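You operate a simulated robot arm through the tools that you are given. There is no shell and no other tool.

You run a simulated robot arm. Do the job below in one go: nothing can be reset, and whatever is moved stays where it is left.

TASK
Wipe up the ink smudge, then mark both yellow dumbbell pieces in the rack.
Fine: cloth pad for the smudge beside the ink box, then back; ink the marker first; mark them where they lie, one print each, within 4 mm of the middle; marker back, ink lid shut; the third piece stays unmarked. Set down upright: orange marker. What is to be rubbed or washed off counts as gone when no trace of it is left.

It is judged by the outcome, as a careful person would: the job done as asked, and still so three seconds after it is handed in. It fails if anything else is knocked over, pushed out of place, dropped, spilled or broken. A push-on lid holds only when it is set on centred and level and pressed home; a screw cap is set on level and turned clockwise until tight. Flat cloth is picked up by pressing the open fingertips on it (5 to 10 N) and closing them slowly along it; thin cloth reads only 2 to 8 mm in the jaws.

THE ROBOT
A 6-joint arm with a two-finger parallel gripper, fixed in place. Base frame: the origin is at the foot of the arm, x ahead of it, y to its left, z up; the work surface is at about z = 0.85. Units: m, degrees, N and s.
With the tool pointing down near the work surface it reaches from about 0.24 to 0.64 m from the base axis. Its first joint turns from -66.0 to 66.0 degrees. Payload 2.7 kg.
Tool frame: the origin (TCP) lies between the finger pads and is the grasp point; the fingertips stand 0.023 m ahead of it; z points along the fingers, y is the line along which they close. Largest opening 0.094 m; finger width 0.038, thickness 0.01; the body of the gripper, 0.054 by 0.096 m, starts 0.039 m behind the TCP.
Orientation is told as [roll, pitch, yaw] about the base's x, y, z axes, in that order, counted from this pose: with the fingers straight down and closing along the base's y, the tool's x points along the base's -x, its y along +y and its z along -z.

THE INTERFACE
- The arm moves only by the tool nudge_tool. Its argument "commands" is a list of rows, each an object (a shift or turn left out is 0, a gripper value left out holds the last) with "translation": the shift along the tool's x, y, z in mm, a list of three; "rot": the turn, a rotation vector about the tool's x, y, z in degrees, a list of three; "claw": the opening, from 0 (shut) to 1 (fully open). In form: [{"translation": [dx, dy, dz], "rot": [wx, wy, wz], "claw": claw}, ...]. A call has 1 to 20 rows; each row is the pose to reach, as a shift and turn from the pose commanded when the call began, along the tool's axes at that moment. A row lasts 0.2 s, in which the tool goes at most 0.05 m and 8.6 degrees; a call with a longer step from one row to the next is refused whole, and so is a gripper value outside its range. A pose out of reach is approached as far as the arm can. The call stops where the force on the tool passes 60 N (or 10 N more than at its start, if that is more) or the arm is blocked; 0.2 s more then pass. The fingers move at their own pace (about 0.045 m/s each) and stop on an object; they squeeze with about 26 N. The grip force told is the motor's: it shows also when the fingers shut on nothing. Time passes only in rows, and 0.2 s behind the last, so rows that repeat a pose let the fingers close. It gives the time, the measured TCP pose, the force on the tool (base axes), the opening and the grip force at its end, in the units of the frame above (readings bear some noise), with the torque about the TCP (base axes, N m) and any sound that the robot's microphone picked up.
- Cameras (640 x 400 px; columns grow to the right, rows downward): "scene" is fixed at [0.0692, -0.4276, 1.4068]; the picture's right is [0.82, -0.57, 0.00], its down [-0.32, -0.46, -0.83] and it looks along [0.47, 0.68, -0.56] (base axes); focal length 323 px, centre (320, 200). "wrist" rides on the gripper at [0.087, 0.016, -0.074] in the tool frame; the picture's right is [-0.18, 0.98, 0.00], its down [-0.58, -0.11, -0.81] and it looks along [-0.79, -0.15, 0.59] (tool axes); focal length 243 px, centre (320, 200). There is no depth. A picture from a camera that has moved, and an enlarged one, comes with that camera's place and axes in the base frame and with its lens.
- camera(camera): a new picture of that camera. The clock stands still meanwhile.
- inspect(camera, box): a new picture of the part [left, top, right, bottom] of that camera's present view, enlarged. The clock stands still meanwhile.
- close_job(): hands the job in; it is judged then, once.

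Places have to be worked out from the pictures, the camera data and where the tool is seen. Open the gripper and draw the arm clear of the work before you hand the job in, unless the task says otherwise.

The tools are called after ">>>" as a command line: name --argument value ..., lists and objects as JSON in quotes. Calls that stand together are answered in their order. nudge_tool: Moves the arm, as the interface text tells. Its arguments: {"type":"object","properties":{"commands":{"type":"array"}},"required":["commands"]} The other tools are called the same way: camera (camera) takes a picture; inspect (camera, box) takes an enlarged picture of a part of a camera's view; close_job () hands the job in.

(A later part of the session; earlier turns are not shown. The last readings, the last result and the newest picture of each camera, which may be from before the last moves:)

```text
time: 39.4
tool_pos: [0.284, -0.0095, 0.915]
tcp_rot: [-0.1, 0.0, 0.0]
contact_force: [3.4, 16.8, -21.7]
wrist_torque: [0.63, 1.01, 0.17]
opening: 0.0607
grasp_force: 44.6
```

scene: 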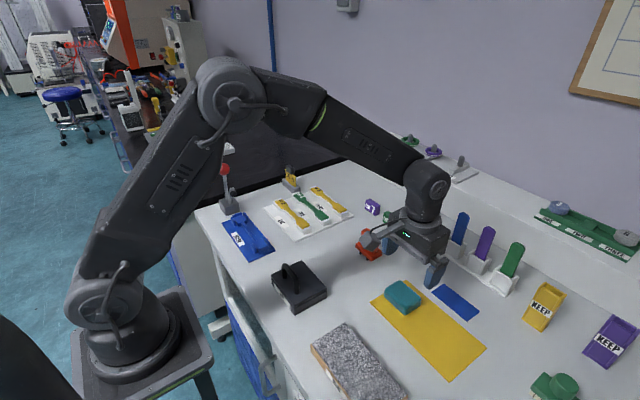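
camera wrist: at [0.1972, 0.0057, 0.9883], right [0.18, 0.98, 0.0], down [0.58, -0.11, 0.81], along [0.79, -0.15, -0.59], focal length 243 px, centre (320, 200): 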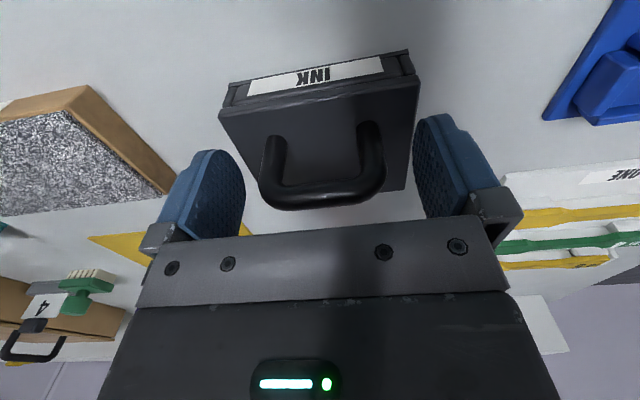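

The reading has not settled; I hold still for a moment to see the steady force.

>>> nudge_tool --commands '[{"translation": [0, 0.5, 0.5], "claw": 0.4}, {"translation": [0, 1.0, 1.0]}, {"translation": [0, 1.0, 1.0]}, {"translation": [0, 1.0, 1.0]}, {"translation": [0, 1.0, 1.0]}]'

>>> camera --camera "wrist"

>>> inspect --camera "scene" --box '[240, 225, 360, 325]'

```text
time: 40.6
tool_pos: [0.2838, -0.0103, 0.9159]
tcp_rot: [-0.1, -0.1, 0.1]
contact_force: [2.9, -5.2, -18.5]
wrist_torque: [0.45, 0.89, 0.13]
opening: 0.0605
grasp_force: 45.0
```

```text
taken
camera wrist: at [0.1978, 0.0062, 0.9906], right [0.18, 0.98, 0.0], down [0.58, -0.11, 0.81], along [0.79, -0.15, -0.59], focal length 243 px, centre (320, 200)
```

wrist: 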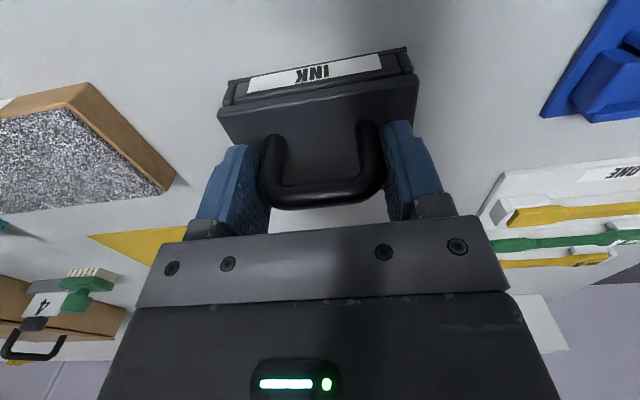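

```text
4.00 times, centred on (300, 275) of scene
camera zoom: at [0.0694, -0.4278, 1.4068], right [0.82, -0.57, 0.0], down [-0.32, -0.46, -0.83], along [0.47, 0.68, -0.56], focal length 1293 px, centre (400, -100)
```

zoom: 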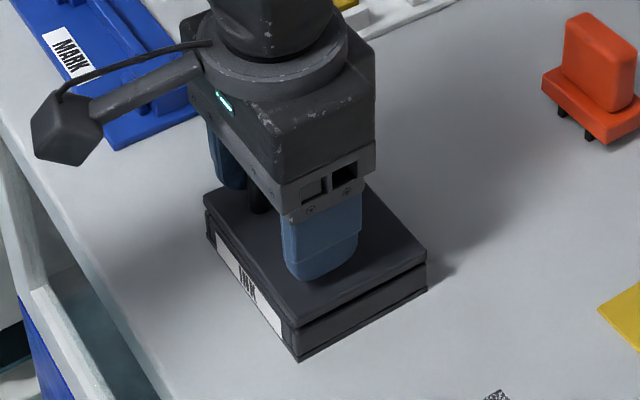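

The y force is centred now, but z reads −18 N, as if the lid is already being pulled up a little. I zoom in on the lid's front edge to see if it has lifted.

>>> inspect --camera "scene" --box '[280, 270, 350, 320]'

>>> inspect --camera "wrist" --box '[210, 40, 430, 130]'

```text
8.00 times, centred on (315, 295) of scene
camera zoom: at [0.0694, -0.4278, 1.4068], right [0.82, -0.57, 0.0], down [-0.32, -0.46, -0.83], along [0.47, 0.68, -0.56], focal length 2587 px, centre (360, -560)
```

zoom: 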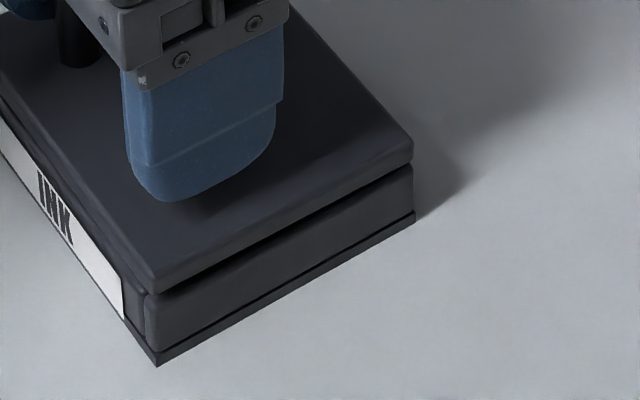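

```text
2.91 times, centred on (320, 85) of wrist
camera zoom: at [0.1978, 0.0062, 0.9906], right [0.18, 0.98, 0.0], down [0.58, -0.11, 0.81], along [0.79, -0.15, -0.59], focal length 706 px, centre (320, 534)
```

zoom: 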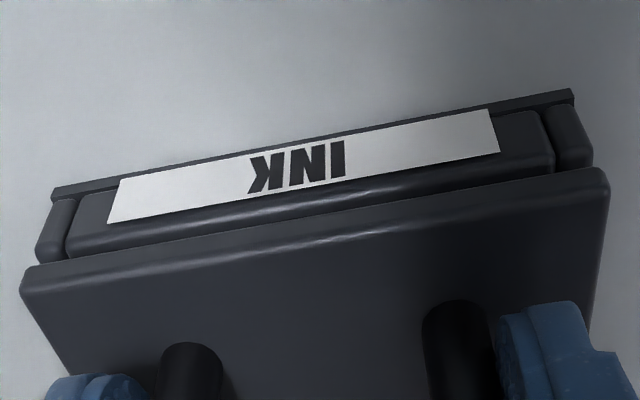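

The lid shows a slightly wider gap at the front, as if hinged at the back. I lift along the arc by a few degrees and check again.

>>> nudge_tool --commands '[{"translation": [-1.5, 0, -2], "claw": 0.4}, {"translation": [-3, 0, -4]}, {"translation": [-5, 0, -6.5]}, {"translation": [-7, 0, -9]}, {"translation": [-7, 0, -9]}]'

>>> inspect --camera "scene" --box '[260, 260, 350, 320]'

>>> inspect --camera "wrist" --box '[200, 20, 440, 220]'

```text
time: 41.8
tool_pos: [0.2888, -0.0113, 0.9243]
tcp_rot: [0.0, 0.3, 0.0]
contact_force: [-13.3, -7.7, -14.7]
wrist_torque: [0.55, 1.38, 0.04]
opening: 0.0609
grasp_force: 45.7
```

```text
6.67 times, centred on (305, 290) of scene
camera zoom: at [0.069, -0.4278, 1.4068], right [0.82, -0.57, 0.0], down [-0.32, -0.46, -0.83], along [0.47, 0.68, -0.56], focal length 2156 px, centre (420, -400)
```

zoom: 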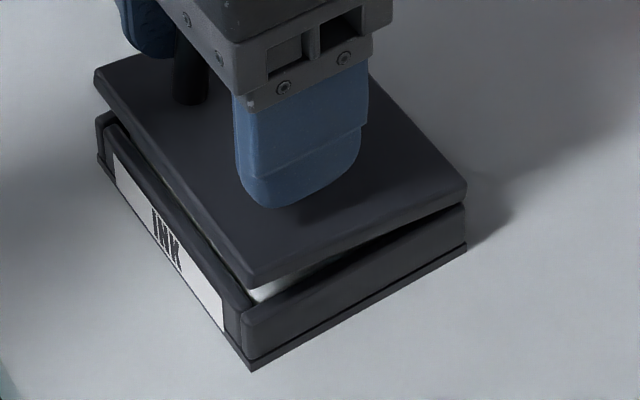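

```text
2.00 times, centred on (320, 120) of wrist
camera zoom: at [0.2024, 0.0062, 1.0002], right [0.18, 0.98, 0.0], down [0.59, -0.11, 0.8], along [0.79, -0.15, -0.6], focal length 485 px, centre (320, 360)
```

zoom: 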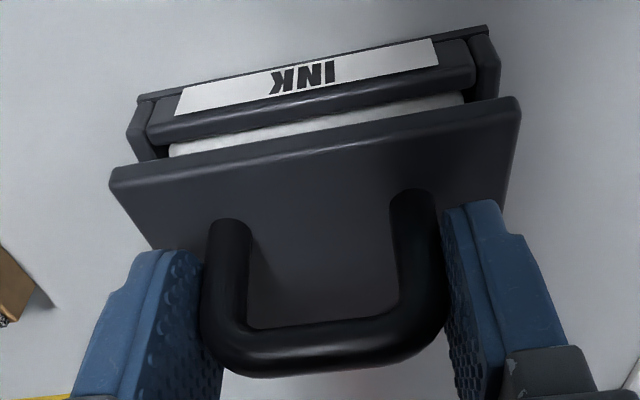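

The lid is clearly hinged at the back and has opened about 8°, with the box unmoved. The twist on the tool (1.4 N m) shows the pads hold the handle firmly, so I tilt the tool along with the lid to relieve it.

>>> nudge_tool --commands '[{"rot": [0, 4, 0], "claw": 0.6}, {"rot": [0, 8, 0], "claw": 0.6}, {"rot": [0, 8, 0], "claw": 0.6}]'

```text
time: 42.6
tool_pos: [0.2939, -0.0105, 0.9274]
tcp_rot: [0.1, 7.4, 0.2]
contact_force: [-0.6, -16.7, 24.6]
wrist_torque: [0.14, -1.02, -0.2]
opening: 0.0607
grasp_force: 44.7
```

Pitch is now 7.4° and the twist has changed sign; I look at how far the lid is actually open.

>>> inspect --camera "scene" --box '[260, 260, 350, 320]'

>>> inspect --camera "wrist" --box '[200, 20, 440, 220]'

```text
6.67 times, centred on (305, 290) of scene
camera zoom: at [0.0689, -0.428, 1.4067], right [0.82, -0.57, 0.0], down [-0.31, -0.46, -0.83], along [0.47, 0.69, -0.56], focal length 2156 px, centre (420, -400)
```

zoom: 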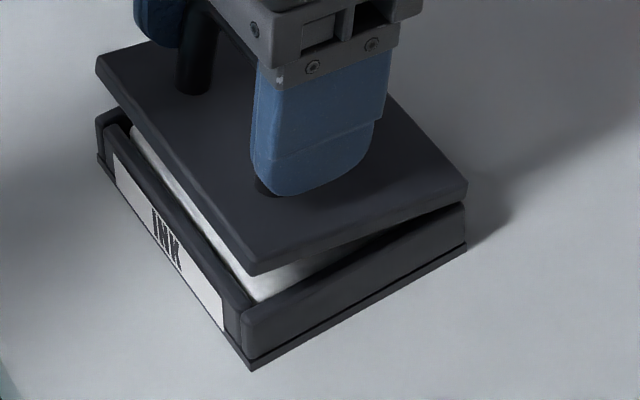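

```text
2.00 times, centred on (320, 120) of wrist
camera zoom: at [0.2176, 0.0061, 1.0116], right [0.18, 0.98, -0.02], down [0.68, -0.11, 0.72], along [0.71, -0.15, -0.69], focal length 485 px, centre (320, 360)
```

zoom: 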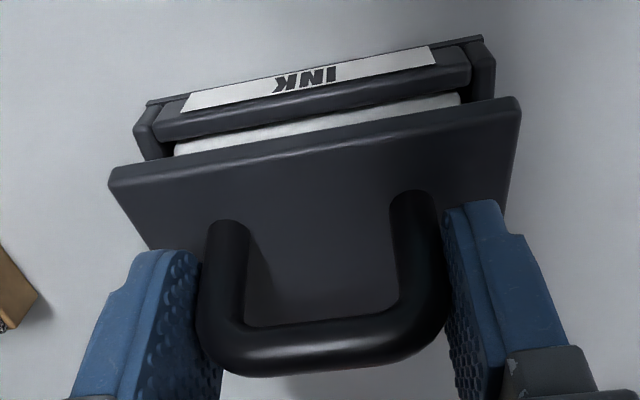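

Handle and fingers keep the same relation, so the lid follows the tool rigidly; it is about 10–12° open. I keep turning the tool about the hinge (about 56 mm ahead and 42 mm below the TCP) in small arcs, checking the forces.

>>> nudge_tool --commands '[{"translation": [-3.07, 0, -3.8], "rot": [0, 2.5, 0], "claw": 0.6}, {"translation": [-6.39, 0, -7.39], "rot": [0, 6, 0]}, {"translation": [-9.96, 0, -10.73], "rot": [0, 9.5, 0]}, {"translation": [-9.96, 0, -10.73], "rot": [0, 9.5, 0]}]'

>>> inspect --camera "scene" --box '[250, 240, 358, 320]'

```text
time: 43.6
tool_pos: [0.3027, -0.0108, 0.9324]
tcp_rot: [-0.1, 17.5, 0.1]
contact_force: [12.1, -30.6, -18.4]
wrist_torque: [0.54, -0.02, -0.35]
opening: 0.0607
grasp_force: 45.0
```

```text
5.00 times, centred on (304, 280) of scene
camera zoom: at [0.0697, -0.4284, 1.4065], right [0.82, -0.57, 0.0], down [-0.32, -0.46, -0.83], along [0.47, 0.69, -0.56], focal length 1617 px, centre (400, -200)
```

zoom: 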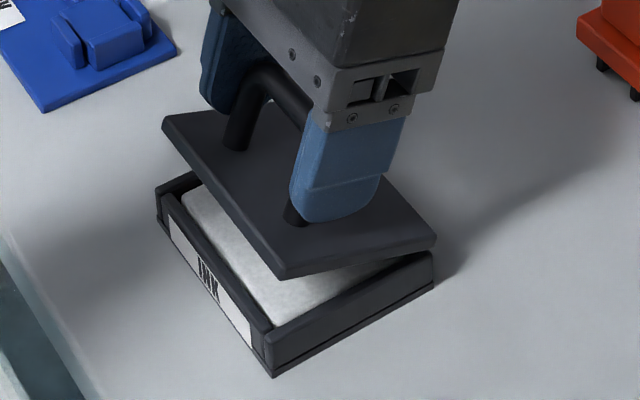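

The lid is about 18–20° open, box still in place, twist near zero; the side force −30 N in y wants about 1.5 mm toward −y. I continue the arc with that correction.

>>> nudge_tool --commands '[{"translation": [-3.07, -0.7, -3.6], "rot": [0, 4, 0], "claw": 0.6}, {"translation": [-6.39, -1.4, -7.1], "rot": [0, 8, 0]}, {"translation": [-9.96, -1.5, -10.3], "rot": [0, 12, 0]}, {"translation": [-13.75, -1.5, -13.3], "rot": [0, 16, 0]}, {"translation": [-13.75, -1.5, -13.3], "rot": [0, 16, 0]}]'

>>> inspect --camera "scene" --box '[250, 240, 358, 320]'

```text
time: 44.8
tool_pos: [0.3207, -0.0106, 0.9408]
tcp_rot: [0.0, 33.1, 0.1]
contact_force: [10.9, -0.5, -19.8]
wrist_torque: [0.36, -0.38, 0.59]
opening: 0.0607
grasp_force: 45.3
```

```text
5.00 times, centred on (304, 280) of scene
camera zoom: at [0.0697, -0.4276, 1.4068], right [0.82, -0.57, 0.0], down [-0.32, -0.46, -0.83], along [0.47, 0.68, -0.56], focal length 1617 px, centre (400, -200)
```

zoom: 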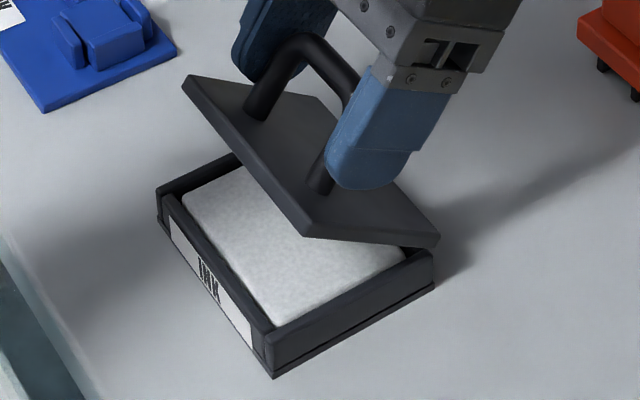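

33° open and following well; the remaining pull is radial (about 1 mm too far from the hinge), so I correct inward by 1 mm and continue another 20°.

>>> nudge_tool --commands '[{"translation": [-3.6, 0, -3.4], "rot": [0, 4, 0], "claw": 0.6}, {"translation": [-7.2, 0, -6.8], "rot": [0, 8, 0]}, {"translation": [-10.8, 0, -10.1], "rot": [0, 12, 0]}, {"translation": [-14.6, 0, -13.2], "rot": [0, 16, 0]}, {"translation": [-18.5, 0, -16.0], "rot": [0, 20, 0]}, {"translation": [-18.5, 0, -16.0], "rot": [0, 20, 0]}]'

>>> camera --camera "scene"

>>> inspect --camera "scene" --box '[250, 240, 358, 320]'

```text
time: 46.2
tool_pos: [0.3455, -0.01, 0.9437]
tcp_rot: [0.0, 53.1, 0.0]
contact_force: [-0.5, 5.7, -39.0]
wrist_torque: [0.24, -0.17, -0.49]
opening: 0.0607
grasp_force: 45.0
```

```text
taken
```

scene: 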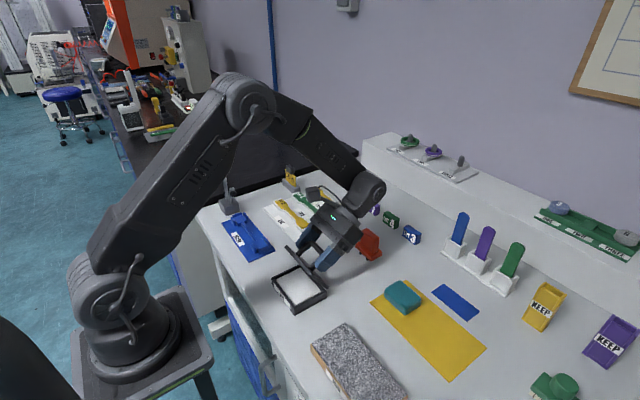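

```text
5.00 times, centred on (304, 280) of scene
camera zoom: at [0.0696, -0.4274, 1.4069], right [0.82, -0.57, 0.0], down [-0.32, -0.46, -0.83], along [0.47, 0.68, -0.56], focal length 1617 px, centre (400, -200)
```

zoom: 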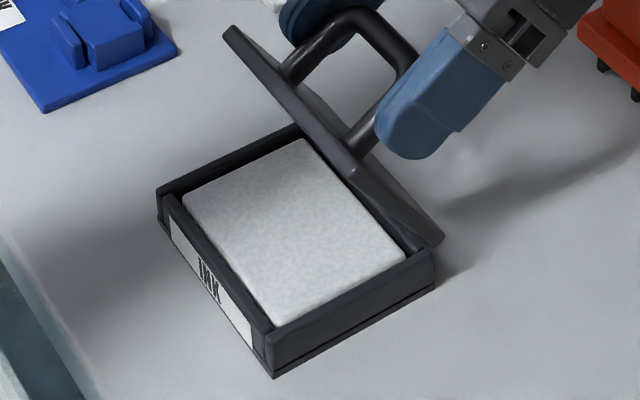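

53° open, box unmoved; the −39 N is radial again, so the true radius is about 2 mm smaller. I correct inward and test whether a softer grip setting lowers the squeeze.

>>> nudge_tool --commands '[{"translation": [-0.8, 0, 0.6], "claw": 0.635}, {"translation": [-1.4, 0, 1.1], "claw": 0.64}, {"translation": [-1.4, 0, 1.1], "claw": 0.64}]'

```text
time: 47.0
tool_pos: [0.3448, -0.0099, 0.9447]
tcp_rot: [-0.1, 53.3, 0.0]
contact_force: [0.7, 4.4, 1.4]
wrist_torque: [0.1, 0.01, -0.11]
opening: 0.062
grasp_force: 2.9
```

The grip went soft (2.9 N, opening 62 mm); I look whether the lid is still held.

>>> inspect --camera "scene" --box '[250, 240, 358, 320]'

>>> camera --camera "wrist"

```text
5.00 times, centred on (304, 280) of scene
camera zoom: at [0.0692, -0.4275, 1.4069], right [0.82, -0.57, 0.0], down [-0.32, -0.46, -0.83], along [0.47, 0.68, -0.56], focal length 1617 px, centre (400, -200)
```

zoom: 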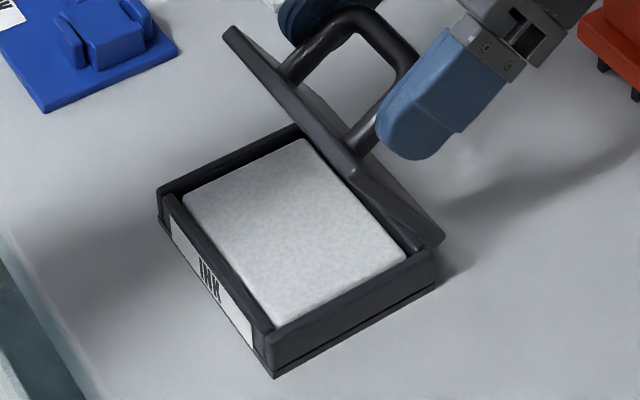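

```text
taken
camera wrist: at [0.3526, 0.0059, 1.0594], right [0.11, 0.98, -0.15], down [0.99, -0.11, 0.02], along [0.0, -0.15, -0.99], focal length 243 px, centre (320, 200)
```

wrist: 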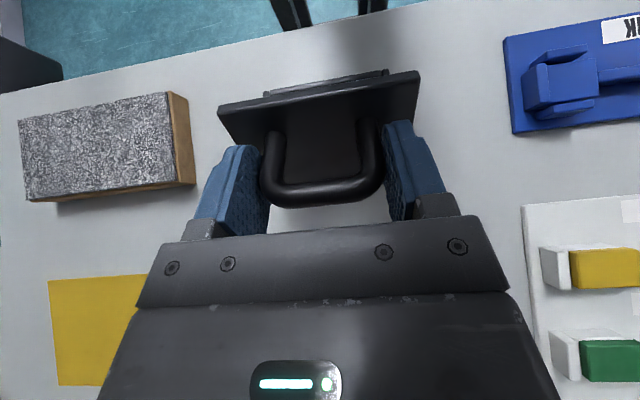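

The lid is still up at about 53° even with the light grip. I regrip moderately and carry on the arc by 8° of tilt, then let the handle pivot between the pads.

>>> nudge_tool --commands '[{"claw": 0.625}, {"claw": 0.625}, {"translation": [-2.9, 0, -3.6], "rot": [0, 4, 0], "claw": 0.625}, {"translation": [-6.1, 0, -7.1], "rot": [0, 8, 0]}, {"translation": [-6.1, 0, -7.1], "rot": [0, 8, 0]}]'

>>> inspect --camera "scene" --box '[250, 220, 400, 320]'

```text
time: 48.2
tool_pos: [0.3536, -0.0104, 0.9438]
tcp_rot: [-0.1, 61.4, 0.0]
contact_force: [-1.9, 9.9, 2.4]
wrist_torque: [0.19, 0.13, -0.17]
opening: 0.0628
grasp_force: 4.5
```

```text
4.00 times, centred on (325, 270) of scene
camera zoom: at [0.0691, -0.4273, 1.4069], right [0.82, -0.57, 0.0], down [-0.32, -0.46, -0.83], along [0.47, 0.68, -0.56], focal length 1293 px, centre (300, -80)
```

zoom: 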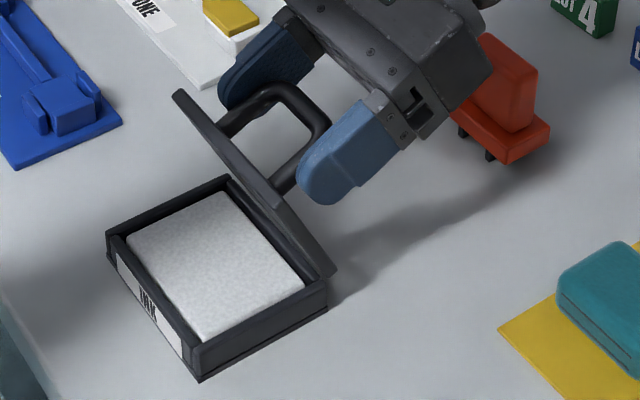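

About 62° open, small forces with the light grip. I keep the tilt and move the handle on along the arc (hinge fitted at x 0.3415, z 0.871) another 20°.

>>> nudge_tool --commands '[{"translation": [-4.24, 0.3, -4.64], "rot": [0, 1, 0], "claw": 0.61}, {"translation": [-8.87, 0.3, -8.95], "rot": [0, 2, 0]}, {"translation": [-13.9, 0.3, -12.8], "rot": [0, 3, 0]}, {"translation": [-19.2, 0.3, -16.2], "rot": [0, 4, 0]}, {"translation": [-19.2, 0.3, -16.2], "rot": [0, 4, 0]}]'

>>> inspect --camera "scene" --box '[250, 220, 400, 320]'

>>> camera --camera "wrist"

```text
time: 49.4
tool_pos: [0.3777, -0.0102, 0.9341]
tcp_rot: [-0.1, 65.5, -0.1]
contact_force: [-9.1, 6.0, 5.6]
wrist_torque: [-0.03, 0.71, -0.19]
opening: 0.0608
grasp_force: 44.6
```

```text
4.00 times, centred on (325, 270) of scene
camera zoom: at [0.0689, -0.4274, 1.4069], right [0.82, -0.57, 0.0], down [-0.31, -0.46, -0.83], along [0.47, 0.68, -0.56], focal length 1293 px, centre (300, -80)
```

zoom: 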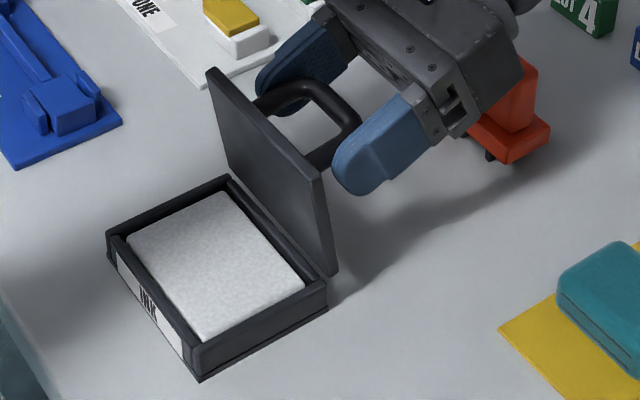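

```text
taken
camera wrist: at [0.4089, 0.0062, 1.0442], right [0.08, 0.98, -0.17], down [0.97, -0.11, -0.2], along [-0.21, -0.15, -0.97], focal length 243 px, centre (320, 200)
```

wrist: 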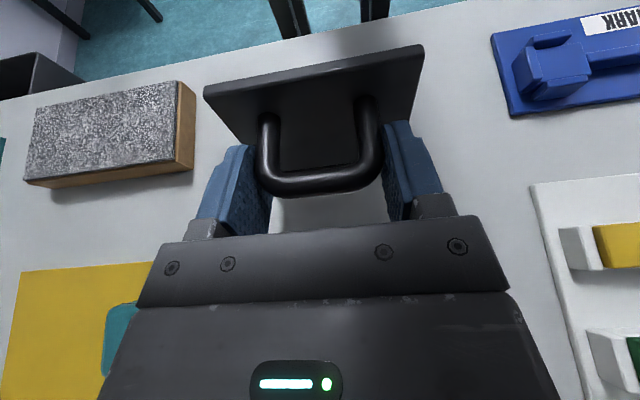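

About 81° open now. I continue to roughly 100°, watching for the hinge stop.

>>> nudge_tool --commands '[{"translation": [-5.4, 0, -3.4], "claw": 0.61}, {"translation": [-11.1, 0, -6.2]}, {"translation": [-16.9, 0, -8.4]}, {"translation": [-16.9, 0, -8.4]}]'

>>> inspect --camera "scene" --box '[250, 220, 400, 320]'

```text
time: 50.4
tool_pos: [0.3921, -0.0098, 0.9252]
tcp_rot: [-0.2, 65.5, 0.0]
contact_force: [12.9, 17.8, 41.8]
wrist_torque: [0.17, 1.53, -0.82]
opening: 0.0607
grasp_force: 45.1
```

```text
4.00 times, centred on (325, 270) of scene
camera zoom: at [0.0691, -0.4271, 1.407], right [0.82, -0.57, 0.0], down [-0.32, -0.46, -0.83], along [0.47, 0.68, -0.56], focal length 1293 px, centre (300, -80)
```

zoom: 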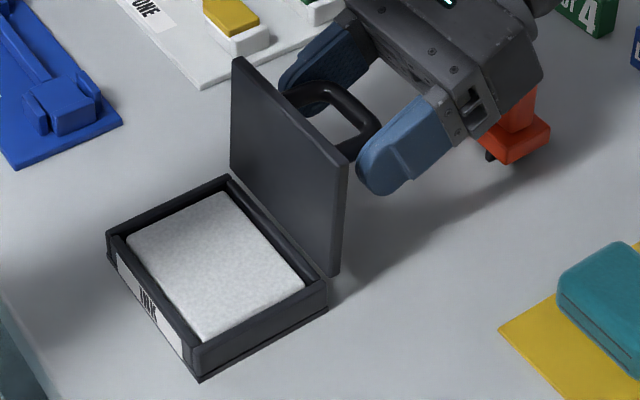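

The lid is just past vertical (about 95°). I soften the grip, correct 1.5 mm outward, and ease it on to see whether there is a stop.

>>> nudge_tool --commands '[{"translation": [0.45, 0, -1.41], "claw": 0.64}, {"translation": [0.45, 0, -1.41], "claw": 0.64}, {"translation": [0.45, 0, -1.41], "claw": 0.64}]'

>>> inspect --camera "scene" --box '[250, 220, 400, 320]'

```text
time: 51.2
tool_pos: [0.3925, -0.0113, 0.9227]
tcp_rot: [-0.2, 65.4, -0.1]
contact_force: [0.2, 4.2, -2.4]
wrist_torque: [-0.08, -0.06, -0.12]
opening: 0.0619
grasp_force: 1.8
```

```text
4.00 times, centred on (325, 270) of scene
camera zoom: at [0.0692, -0.4275, 1.4069], right [0.82, -0.57, 0.0], down [-0.32, -0.46, -0.83], along [0.47, 0.68, -0.56], focal length 1293 px, centre (300, -80)
```

zoom: 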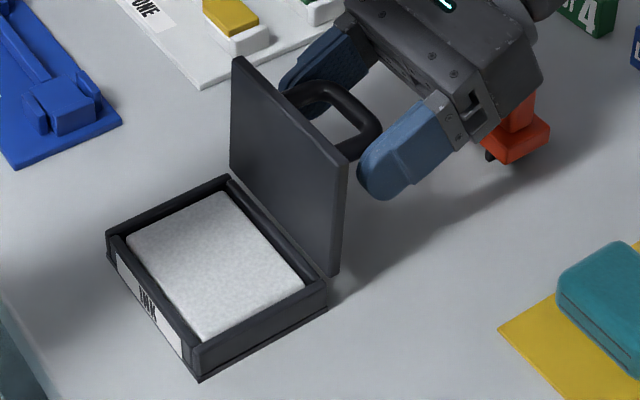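

The lid stays there with almost no grip force. I regrip lightly and ease it 8° further to feel for the stop.

>>> nudge_tool --commands '[{"claw": 0.625}, {"claw": 0.625}, {"translation": [-5.6, 0, -2.6], "claw": 0.625}, {"translation": [-10, 0, -4.0]}, {"translation": [-10, 0, -4.0]}]'

>>> inspect --camera "scene" --box '[250, 220, 400, 320]'

```text
time: 52.4
tool_pos: [0.4002, -0.0103, 0.917]
tcp_rot: [-0.3, 65.5, -0.1]
contact_force: [-14.6, -6.3, 12.4]
wrist_torque: [0.06, 1.1, -0.3]
opening: 0.0603
grasp_force: 44.6
```

```text
4.00 times, centred on (325, 270) of scene
camera zoom: at [0.0687, -0.4277, 1.4068], right [0.82, -0.57, 0.0], down [-0.31, -0.46, -0.83], along [0.47, 0.68, -0.56], focal length 1293 px, centre (300, -80)
```

zoom: 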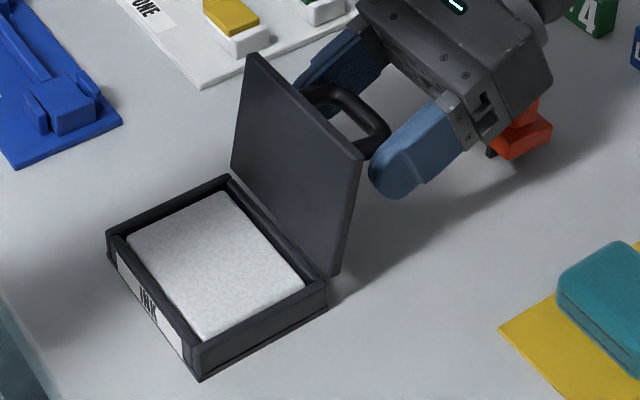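

About 103° open, no stop felt yet. I soften the grip and go on 10° more while untilting the tool a little to stay clear of the marker.

>>> nudge_tool --commands '[{"claw": 0.64}, {"claw": 0.64}, {"translation": [-4, 0, -0.7], "rot": [0, -2, 0], "claw": 0.635}, {"translation": [-8, 0, -1.0], "rot": [0, -5, 0]}, {"translation": [-12.5, 0, -1.2], "rot": [0, -8, 0]}, {"translation": [-12.5, 0, -1.2], "rot": [0, -8, 0]}]'

>>> inspect --camera "scene" --box '[250, 220, 400, 320]'

```text
time: 53.8
tool_pos: [0.4078, -0.0105, 0.9052]
tcp_rot: [-0.1, 57.3, 0.0]
contact_force: [-0.3, 0.3, -0.7]
wrist_torque: [0.02, -0.01, -0.02]
opening: 0.0597
grasp_force: 0.2
```

```text
4.00 times, centred on (325, 270) of scene
camera zoom: at [0.0692, -0.4276, 1.4068], right [0.82, -0.57, 0.0], down [-0.32, -0.46, -0.83], along [0.47, 0.68, -0.56], focal length 1293 px, centre (300, -80)
```

zoom: 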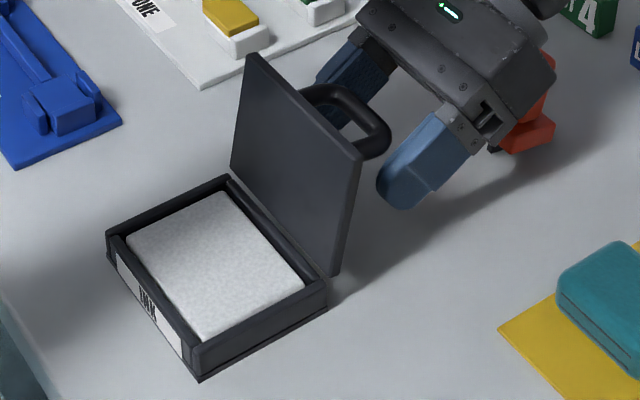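

The lid stays open by itself at about 103°, and the fingers are now free of the handle. I open the jaws, rise straight up, and bring the tool back to vertical.

>>> nudge_tool --commands '[{"claw": 0.8}, {"claw": 1}, {"claw": 1}, {"translation": [12, 0, -8], "claw": 1}, {"translation": [29, 0, -19]}, {"translation": [50, 0, -32]}, {"translation": [76, 0, -49]}, {"translation": [100, 0, -64]}, {"translation": [100, 0, -64]}]'

>>> nudge_tool --commands '[{"rot": [0, -8, 0], "claw": 1}, {"rot": [0, -16, 0]}, {"rot": [0, -24, 0]}, {"rot": [0, -32, 0]}, {"rot": [0, -40, 0]}, {"rot": [0, -48, 0]}, {"rot": [0, -56, 0]}, {"rot": [0, -57.4, 0]}, {"rot": [0, -57.4, 0]}]'

>>> camera --camera "scene"

>>> inspect --camera "scene" --box '[250, 200, 410, 320]'

>>> camera --camera "wrist"

```text
time: 55.8
tool_pos: [0.3912, -0.0091, 1.0123]
tcp_rot: [-0.1, 57.2, 0.1]
contact_force: [0.4, -0.4, 0.5]
wrist_torque: [-0.02, 0.0, 0.01]
opening: 0.0939
grasp_force: 0.1
out of reach, approached as far as the arm can: row 8, 9
```

```text
time: 57.8
tool_pos: [0.393, -0.0092, 1.0109]
tcp_rot: [-0.2, -0.1, 0.1]
contact_force: [0.7, 0.8, -0.3]
wrist_torque: [0.02, 0.0, -0.02]
opening: 0.0941
grasp_force: 0.0
```

```text
taken
```

scene: 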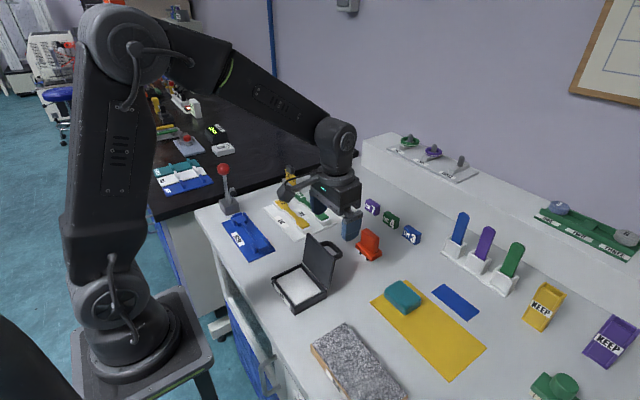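

```text
3.33 times, centred on (330, 260) of scene
camera zoom: at [0.0692, -0.4276, 1.4068], right [0.82, -0.57, 0.0], down [-0.32, -0.46, -0.83], along [0.47, 0.68, -0.56], focal length 1078 px, centre (287, 0)
```

zoom: 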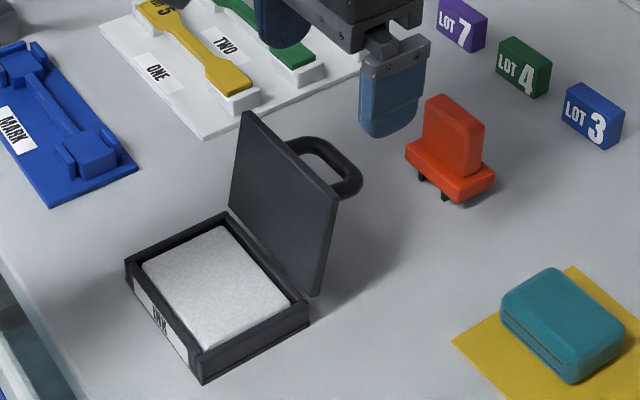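

```text
taken
camera wrist: at [0.3058, 0.0074, 1.0871], right [0.18, 0.98, 0.0], down [0.58, -0.11, 0.81], along [0.79, -0.15, -0.59], focal length 243 px, centre (320, 200)
```

wrist: 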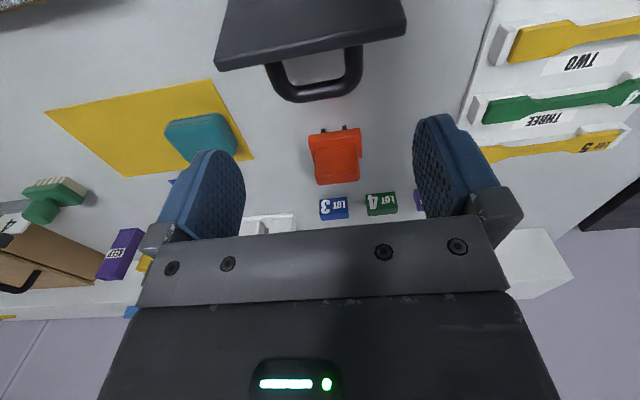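

The lid stands open and the box is unmoved. I enlarge the marker to see its feet, height and outline.

>>> inspect --camera "wrist" --box '[290, 110, 380, 200]'

>>> inspect --camera "scene" --box '[345, 222, 395, 266]'

>>> inspect --camera "wrist" --box '[440, 0, 640, 170]'

```text
4.44 times, centred on (335, 155) of wrist
camera zoom: at [0.3058, 0.0074, 1.0871], right [0.18, 0.98, 0.0], down [0.58, -0.11, 0.81], along [0.79, -0.15, -0.59], focal length 1078 px, centre (253, 400)
```

zoom: 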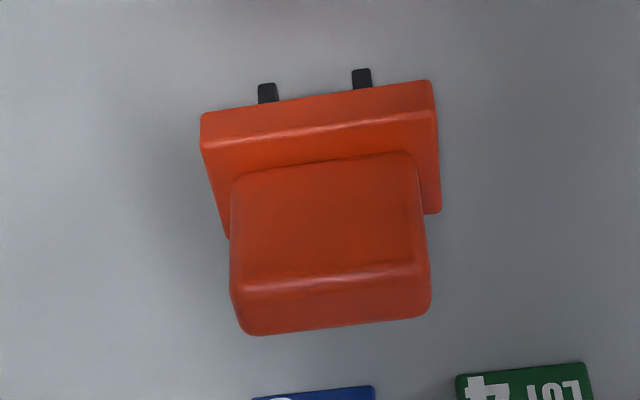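

```text
9.09 times, centred on (370, 244) of scene
camera zoom: at [0.0692, -0.4276, 1.4068], right [0.82, -0.57, 0.0], down [-0.32, -0.46, -0.83], along [0.47, 0.68, -0.56], focal length 2940 px, centre (-134, -200)
```

zoom: 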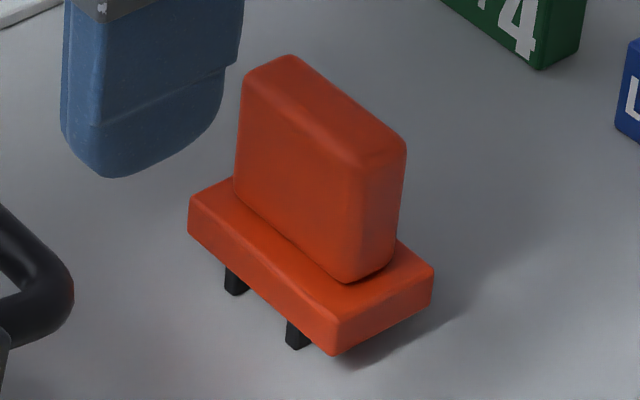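

```text
2.35 times, centred on (540, 85) of wrist
camera zoom: at [0.3058, 0.0074, 1.0871], right [0.18, 0.98, 0.0], down [0.58, -0.11, 0.81], along [0.79, -0.15, -0.59], focal length 571 px, centre (-198, 471)
```

zoom: 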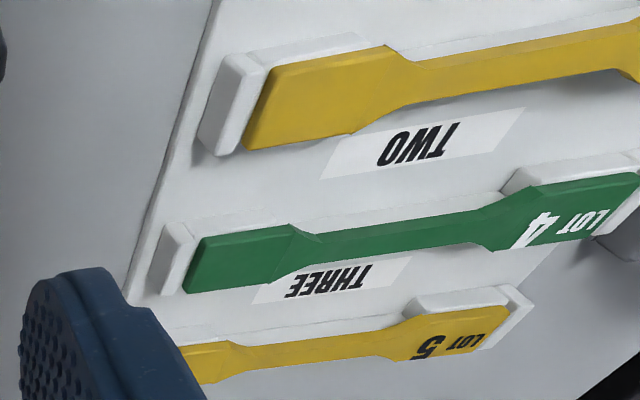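

The marker's handle measures about x 0.4965–0.517, y −0.0345–0.013, top z≈0.91 with the base plate top at z≈0.8705; feet 25 mm apart along y. I move above it at (0.5065, −0.0108) to grip the handle ends along y.

>>> nudge_tool --commands '[{"translation": [-30, -0.5, 5], "claw": 1}, {"translation": [-70, -1, 15]}, {"translation": [-113, -1.5, 30]}, {"translation": [-113, -1.5, 50]}, {"translation": [-113, -1.5, 50]}]'

>>> camera --camera "wrist"

>>> inspect --camera "wrist" --box '[240, 20, 440, 145]'

>>> inspect --camera "scene" --box '[300, 190, 420, 280]'

```text
time: 59.0
tool_pos: [0.5074, -0.0138, 0.9588]
tcp_rot: [-0.1, -0.1, 0.1]
contact_force: [0.7, -0.1, -0.2]
wrist_torque: [0.0, 0.0, 0.03]
opening: 0.094
grasp_force: 0.1
```

```text
taken
camera wrist: at [0.421, 0.004, 1.0338], right [0.18, 0.98, 0.0], down [0.58, -0.11, 0.81], along [0.79, -0.15, -0.59], focal length 243 px, centre (320, 200)
```

wrist: 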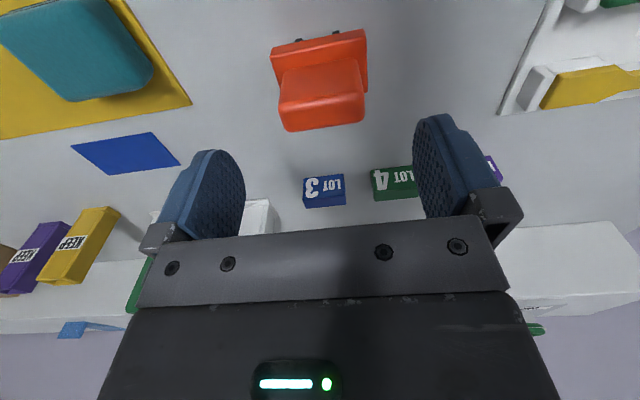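

```text
3.20 times, centred on (340, 82) of wrist
camera zoom: at [0.421, 0.004, 1.0338], right [0.18, 0.98, 0.0], down [0.58, -0.11, 0.81], along [0.79, -0.15, -0.59], focal length 776 px, centre (256, 576)
```

zoom: 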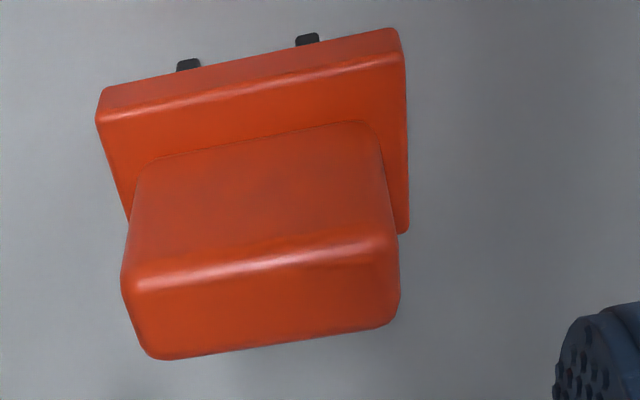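

```text
4.44 times, centred on (360, 235) of scene
camera zoom: at [0.0692, -0.4276, 1.4068], right [0.82, -0.57, 0.0], down [-0.32, -0.46, -0.83], along [0.47, 0.68, -0.56], focal length 1437 px, centre (142, 44)
```

zoom: 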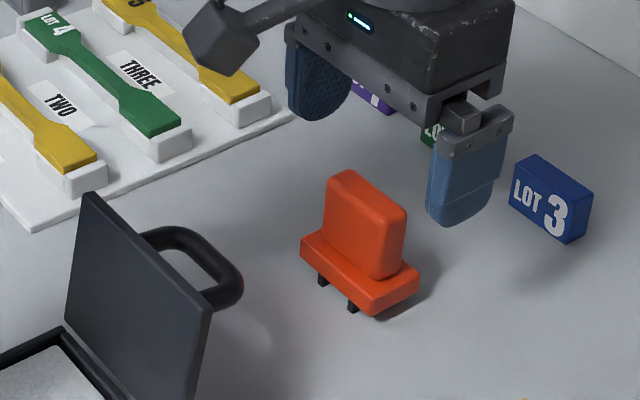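

The closer view gives handle centre (0.5055, −0.0105) and base top about z 0.8705. I shift 2 mm toward the base and 1 mm toward +y, then lower to z≈0.896 around the handle.

>>> nudge_tool --commands '[{"translation": [2, 1.2, 15], "claw": 1}, {"translation": [2, 1.2, 32]}, {"translation": [2, 1.2, 48]}, {"translation": [2, 1.2, 58]}, {"translation": [2, 1.2, 63]}, {"translation": [2, 1.2, 63]}]'

>>> inspect --camera "scene" --box '[320, 200, 420, 280]'

>>> inspect --camera "wrist" --box '[200, 60, 460, 240]'

```text
time: 60.4
tool_pos: [0.5025, -0.0097, 0.8982]
tcp_rot: [-0.1, 0.1, 0.2]
contact_force: [-0.4, 0.5, -0.2]
wrist_torque: [0.01, 0.02, -0.01]
opening: 0.0939
grasp_force: 0.0
```

```text
5.00 times, centred on (370, 240) of scene
camera zoom: at [0.0692, -0.4276, 1.4068], right [0.82, -0.57, 0.0], down [-0.32, -0.46, -0.83], along [0.47, 0.68, -0.56], focal length 1617 px, centre (70, 0)
```

zoom: 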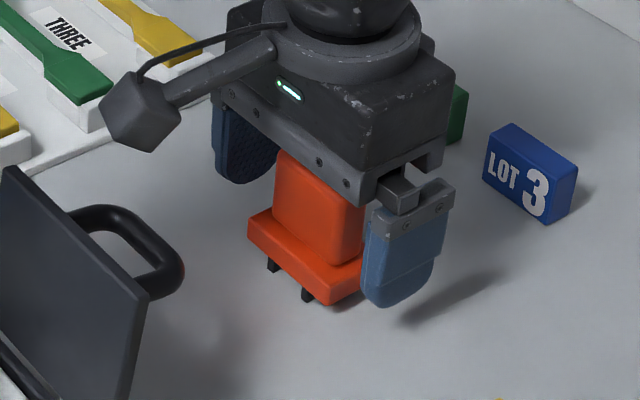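

```text
2.22 times, centred on (330, 150) of wrist
camera zoom: at [0.4156, 0.0069, 0.9729], right [0.18, 0.98, 0.0], down [0.58, -0.11, 0.81], along [0.79, -0.15, -0.59], focal length 539 px, centre (298, 311)
```

zoom: 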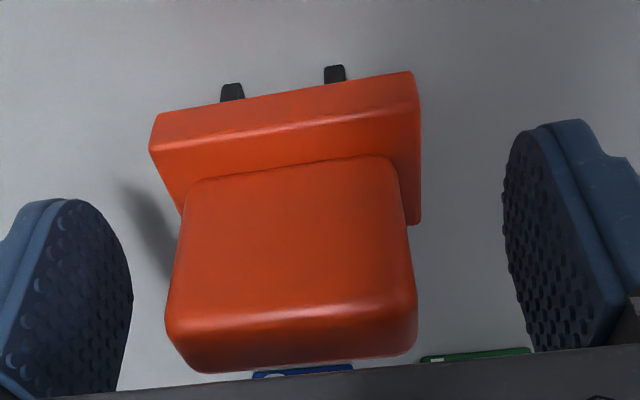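

The fingers flank the handle with about 5 mm above the base plate. I lower 2 mm more and close on the handle ends.

>>> nudge_tool --commands '[{"translation": [-1, -0.5, 1], "claw": 1}, {"translation": [-1, -0.5, 2], "claw": 0.9}, {"translation": [-1, -0.5, 2], "claw": 0.75}, {"translation": [-1, -0.5, 2], "claw": 0.6}, {"translation": [-1, -0.5, 2], "claw": 0.5}, {"translation": [-1, -0.5, 2], "claw": 0.4}, {"translation": [-1, -0.5, 2], "claw": 0.3}, {"translation": [-1, -0.5, 2], "claw": 0.3}]'

>>> inspect --camera "wrist" --box '[200, 60, 460, 240]'

>>> inspect --camera "scene" --box '[320, 200, 420, 280]'

```text
time: 62.2
tool_pos: [0.5028, -0.0115, 0.8963]
tcp_rot: [-0.1, 0.1, 0.1]
contact_force: [0.4, -0.9, 0.3]
wrist_torque: [-0.04, -0.02, -0.03]
opening: 0.0593
grasp_force: 26.0
```

```text
2.22 times, centred on (330, 150) of wrist
camera zoom: at [0.4172, 0.0051, 0.9716], right [0.18, 0.98, 0.0], down [0.58, -0.11, 0.81], along [0.79, -0.15, -0.59], focal length 539 px, centre (298, 311)
```

zoom: 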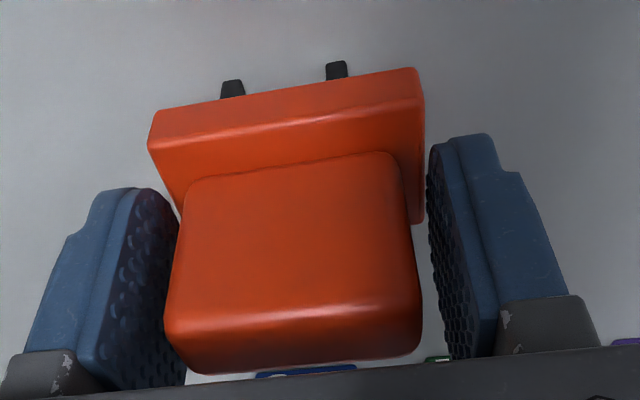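

```text
5.00 times, centred on (370, 240) of scene
camera zoom: at [0.0692, -0.4276, 1.4068], right [0.82, -0.57, 0.0], down [-0.32, -0.46, -0.83], along [0.47, 0.68, -0.56], focal length 1617 px, centre (70, 0)
```

zoom: 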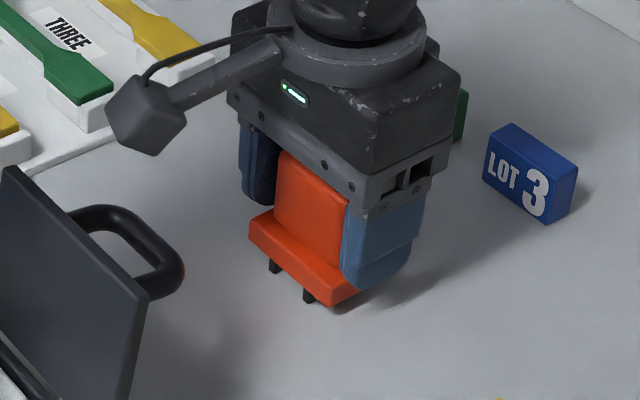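

The jaws stopped at 59 mm, the width of the base plate, so the tips caught the plate edge rather than the 47 mm handle. I open, raise 5 mm and close again on the handle itself.

>>> nudge_tool --commands '[{"claw": 0.75}, {"claw": 0.85}, {"translation": [0, 0, -2], "claw": 0.85}, {"translation": [0, 0, -5], "claw": 0.85}, {"translation": [0, 0, -5], "claw": 0.6}, {"translation": [0, 0, -5], "claw": 0.5}, {"translation": [0, 0, -5], "claw": 0.4}, {"translation": [0, 0, -5], "claw": 0.3}, {"translation": [0, 0, -5], "claw": 0.3}, {"translation": [0, 0, -5], "claw": 0.3}]'

>>> inspect --camera "wrist" --box '[200, 60, 460, 240]'

>>> inspect --camera "scene" --box '[320, 200, 420, 280]'

```text
time: 64.4
tool_pos: [0.5026, -0.0107, 0.9026]
tcp_rot: [0.0, 0.0, 0.2]
contact_force: [-0.5, 0.5, 0.0]
wrist_torque: [-0.02, 0.06, 0.01]
opening: 0.0478
grasp_force: 25.9
```

```text
2.22 times, centred on (330, 150) of wrist
camera zoom: at [0.4166, 0.0052, 0.977], right [0.18, 0.98, 0.0], down [0.58, -0.11, 0.81], along [0.79, -0.15, -0.59], focal length 539 px, centre (298, 311)
```

zoom: 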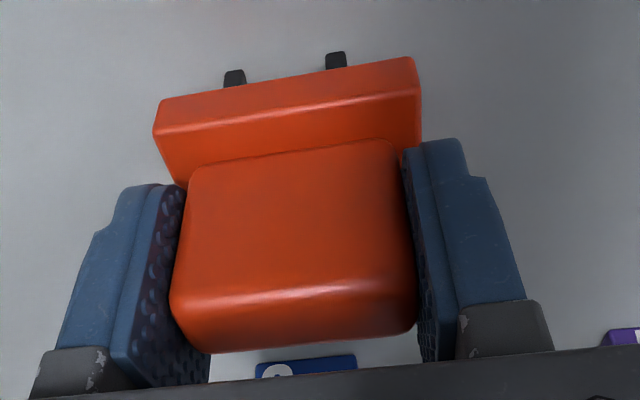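

```text
5.00 times, centred on (370, 240) of scene
camera zoom: at [0.0692, -0.4276, 1.4068], right [0.82, -0.57, 0.0], down [-0.32, -0.46, -0.83], along [0.47, 0.68, -0.56], focal length 1617 px, centre (70, 0)
```

zoom: 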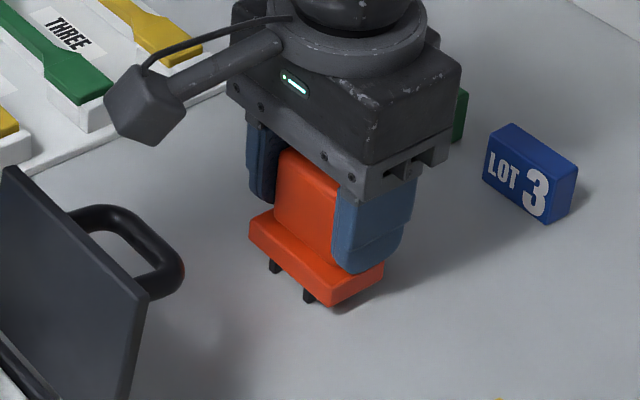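

The handle is held at 47.8 mm; the marker's middle sits about 2 mm toward the base from the TCP and centred in y. I lift it well above the open lid and look.

>>> nudge_tool --commands '[{"translation": [0, 0, -8], "claw": 0.3}, {"translation": [0, 0, -30]}, {"translation": [0, 0, -65]}, {"translation": [0, 0, -100]}, {"translation": [0, 0, -130]}, {"translation": [0, 0, -130]}]'

>>> inspect --camera "scene" --box '[320, 160, 420, 240]'

>>> camera --camera "wrist"

```text
time: 65.8
tool_pos: [0.505, -0.0105, 1.0316]
tcp_rot: [0.0, 0.0, 0.2]
contact_force: [0.6, 0.1, -0.7]
wrist_torque: [-0.01, 0.02, 0.0]
opening: 0.0479
grasp_force: 25.8
```

```text
5.00 times, centred on (370, 200) of scene
camera zoom: at [0.0692, -0.4276, 1.4068], right [0.82, -0.57, 0.0], down [-0.32, -0.46, -0.83], along [0.47, 0.68, -0.56], focal length 1617 px, centre (70, 200)
```

zoom: 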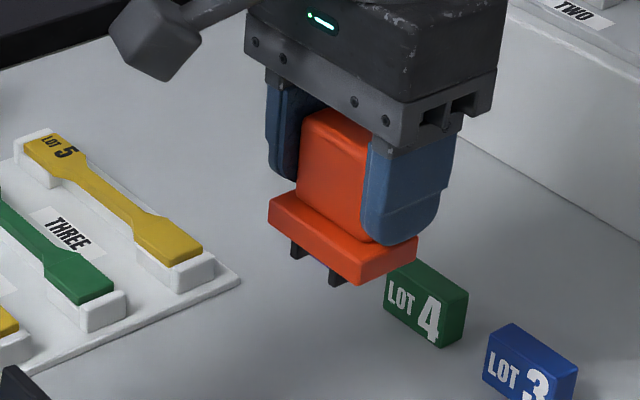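

```text
taken
camera wrist: at [0.4177, 0.0054, 1.1066], right [0.18, 0.98, 0.0], down [0.58, -0.11, 0.81], along [0.79, -0.15, -0.59], focal length 243 px, centre (320, 200)
```

wrist: 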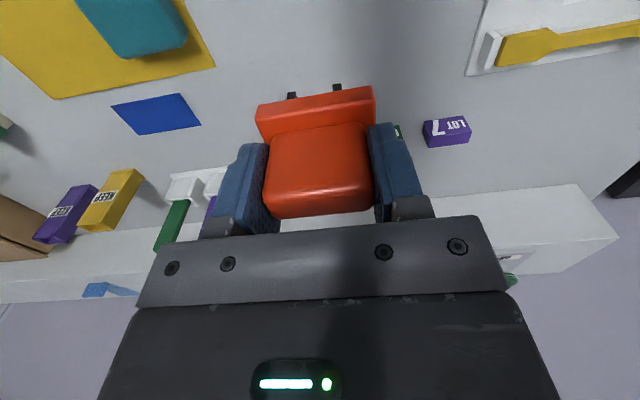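

The marker is held level. I zoom in on the feet to see their depth, since the view is now slightly from the side.

>>> inspect --camera "scene" --box '[355, 190, 395, 222]'

>>> inspect --camera "wrist" --box '[240, 70, 400, 230]'

```text
12.50 times, centred on (375, 206) of scene
camera zoom: at [0.0692, -0.4276, 1.4068], right [0.82, -0.57, 0.0], down [-0.32, -0.46, -0.83], along [0.47, 0.68, -0.56], focal length 4042 px, centre (-368, 125)
```

zoom: 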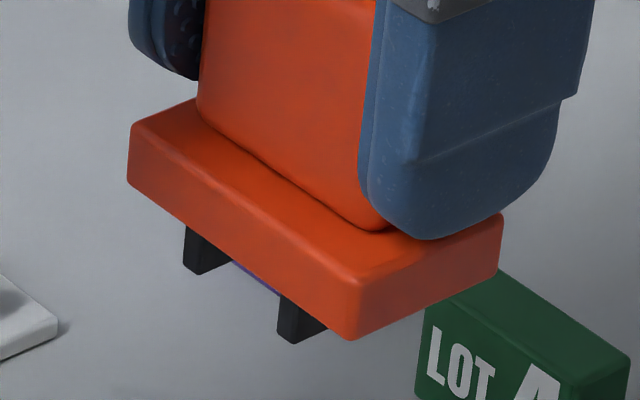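

```text
2.50 times, centred on (320, 150) of wrist
camera zoom: at [0.4177, 0.0054, 1.1066], right [0.18, 0.98, 0.0], down [0.58, -0.11, 0.81], along [0.79, -0.15, -0.59], focal length 606 px, centre (320, 325)
```

zoom: 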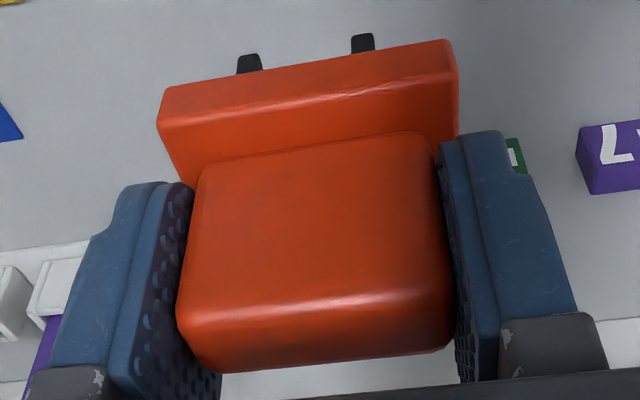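

The feet are bars running fore-aft under the base, so the print is two lines across the piece, 25 mm apart along y. I carry the marker over the open ink box (pad centre ≈ (0.3005, −0.0105)).

>>> nudge_tool --commands '[{"translation": [40, 0, 0], "claw": 0.3}, {"translation": [80, 0, 0]}, {"translation": [120, 0, 0]}, {"translation": [160, 0, 0]}, {"translation": [200, 0, 0]}, {"translation": [200, 0, 20]}, {"translation": [200, 0, 50]}, {"translation": [200, 0, 75]}, {"translation": [200, 0, 75]}]'

>>> inspect --camera "scene" --box '[250, 210, 360, 320]'

>>> camera --camera "wrist"

```text
time: 67.8
tool_pos: [0.303, -0.0095, 0.9554]
tcp_rot: [-0.1, 0.0, 0.1]
contact_force: [-0.2, -0.3, -1.9]
wrist_torque: [-0.01, 0.01, -0.01]
opening: 0.0477
grasp_force: 25.9
```

```text
3.64 times, centred on (305, 265) of scene
camera zoom: at [0.0692, -0.4276, 1.4068], right [0.82, -0.57, 0.0], down [-0.32, -0.46, -0.83], along [0.47, 0.68, -0.56], focal length 1176 px, centre (374, -36)
```

zoom: 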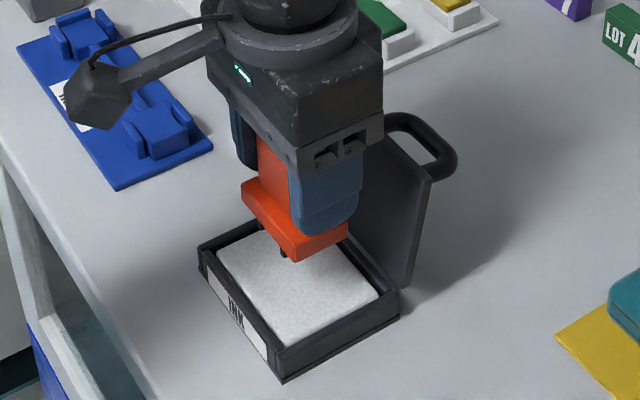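

```text
taken
camera wrist: at [0.2168, 0.0059, 1.0309], right [0.18, 0.98, 0.0], down [0.58, -0.11, 0.81], along [0.79, -0.15, -0.59], focal length 243 px, centre (320, 200)
```

wrist: 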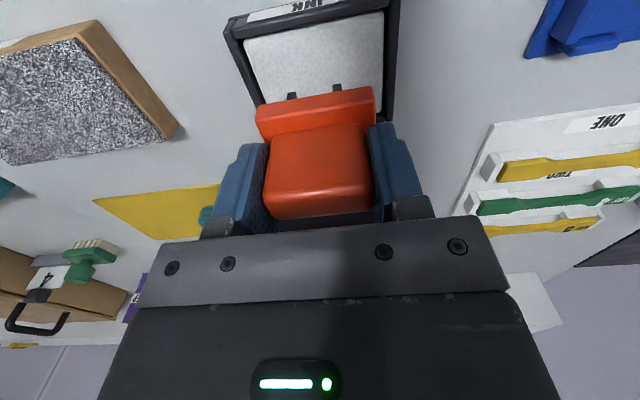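

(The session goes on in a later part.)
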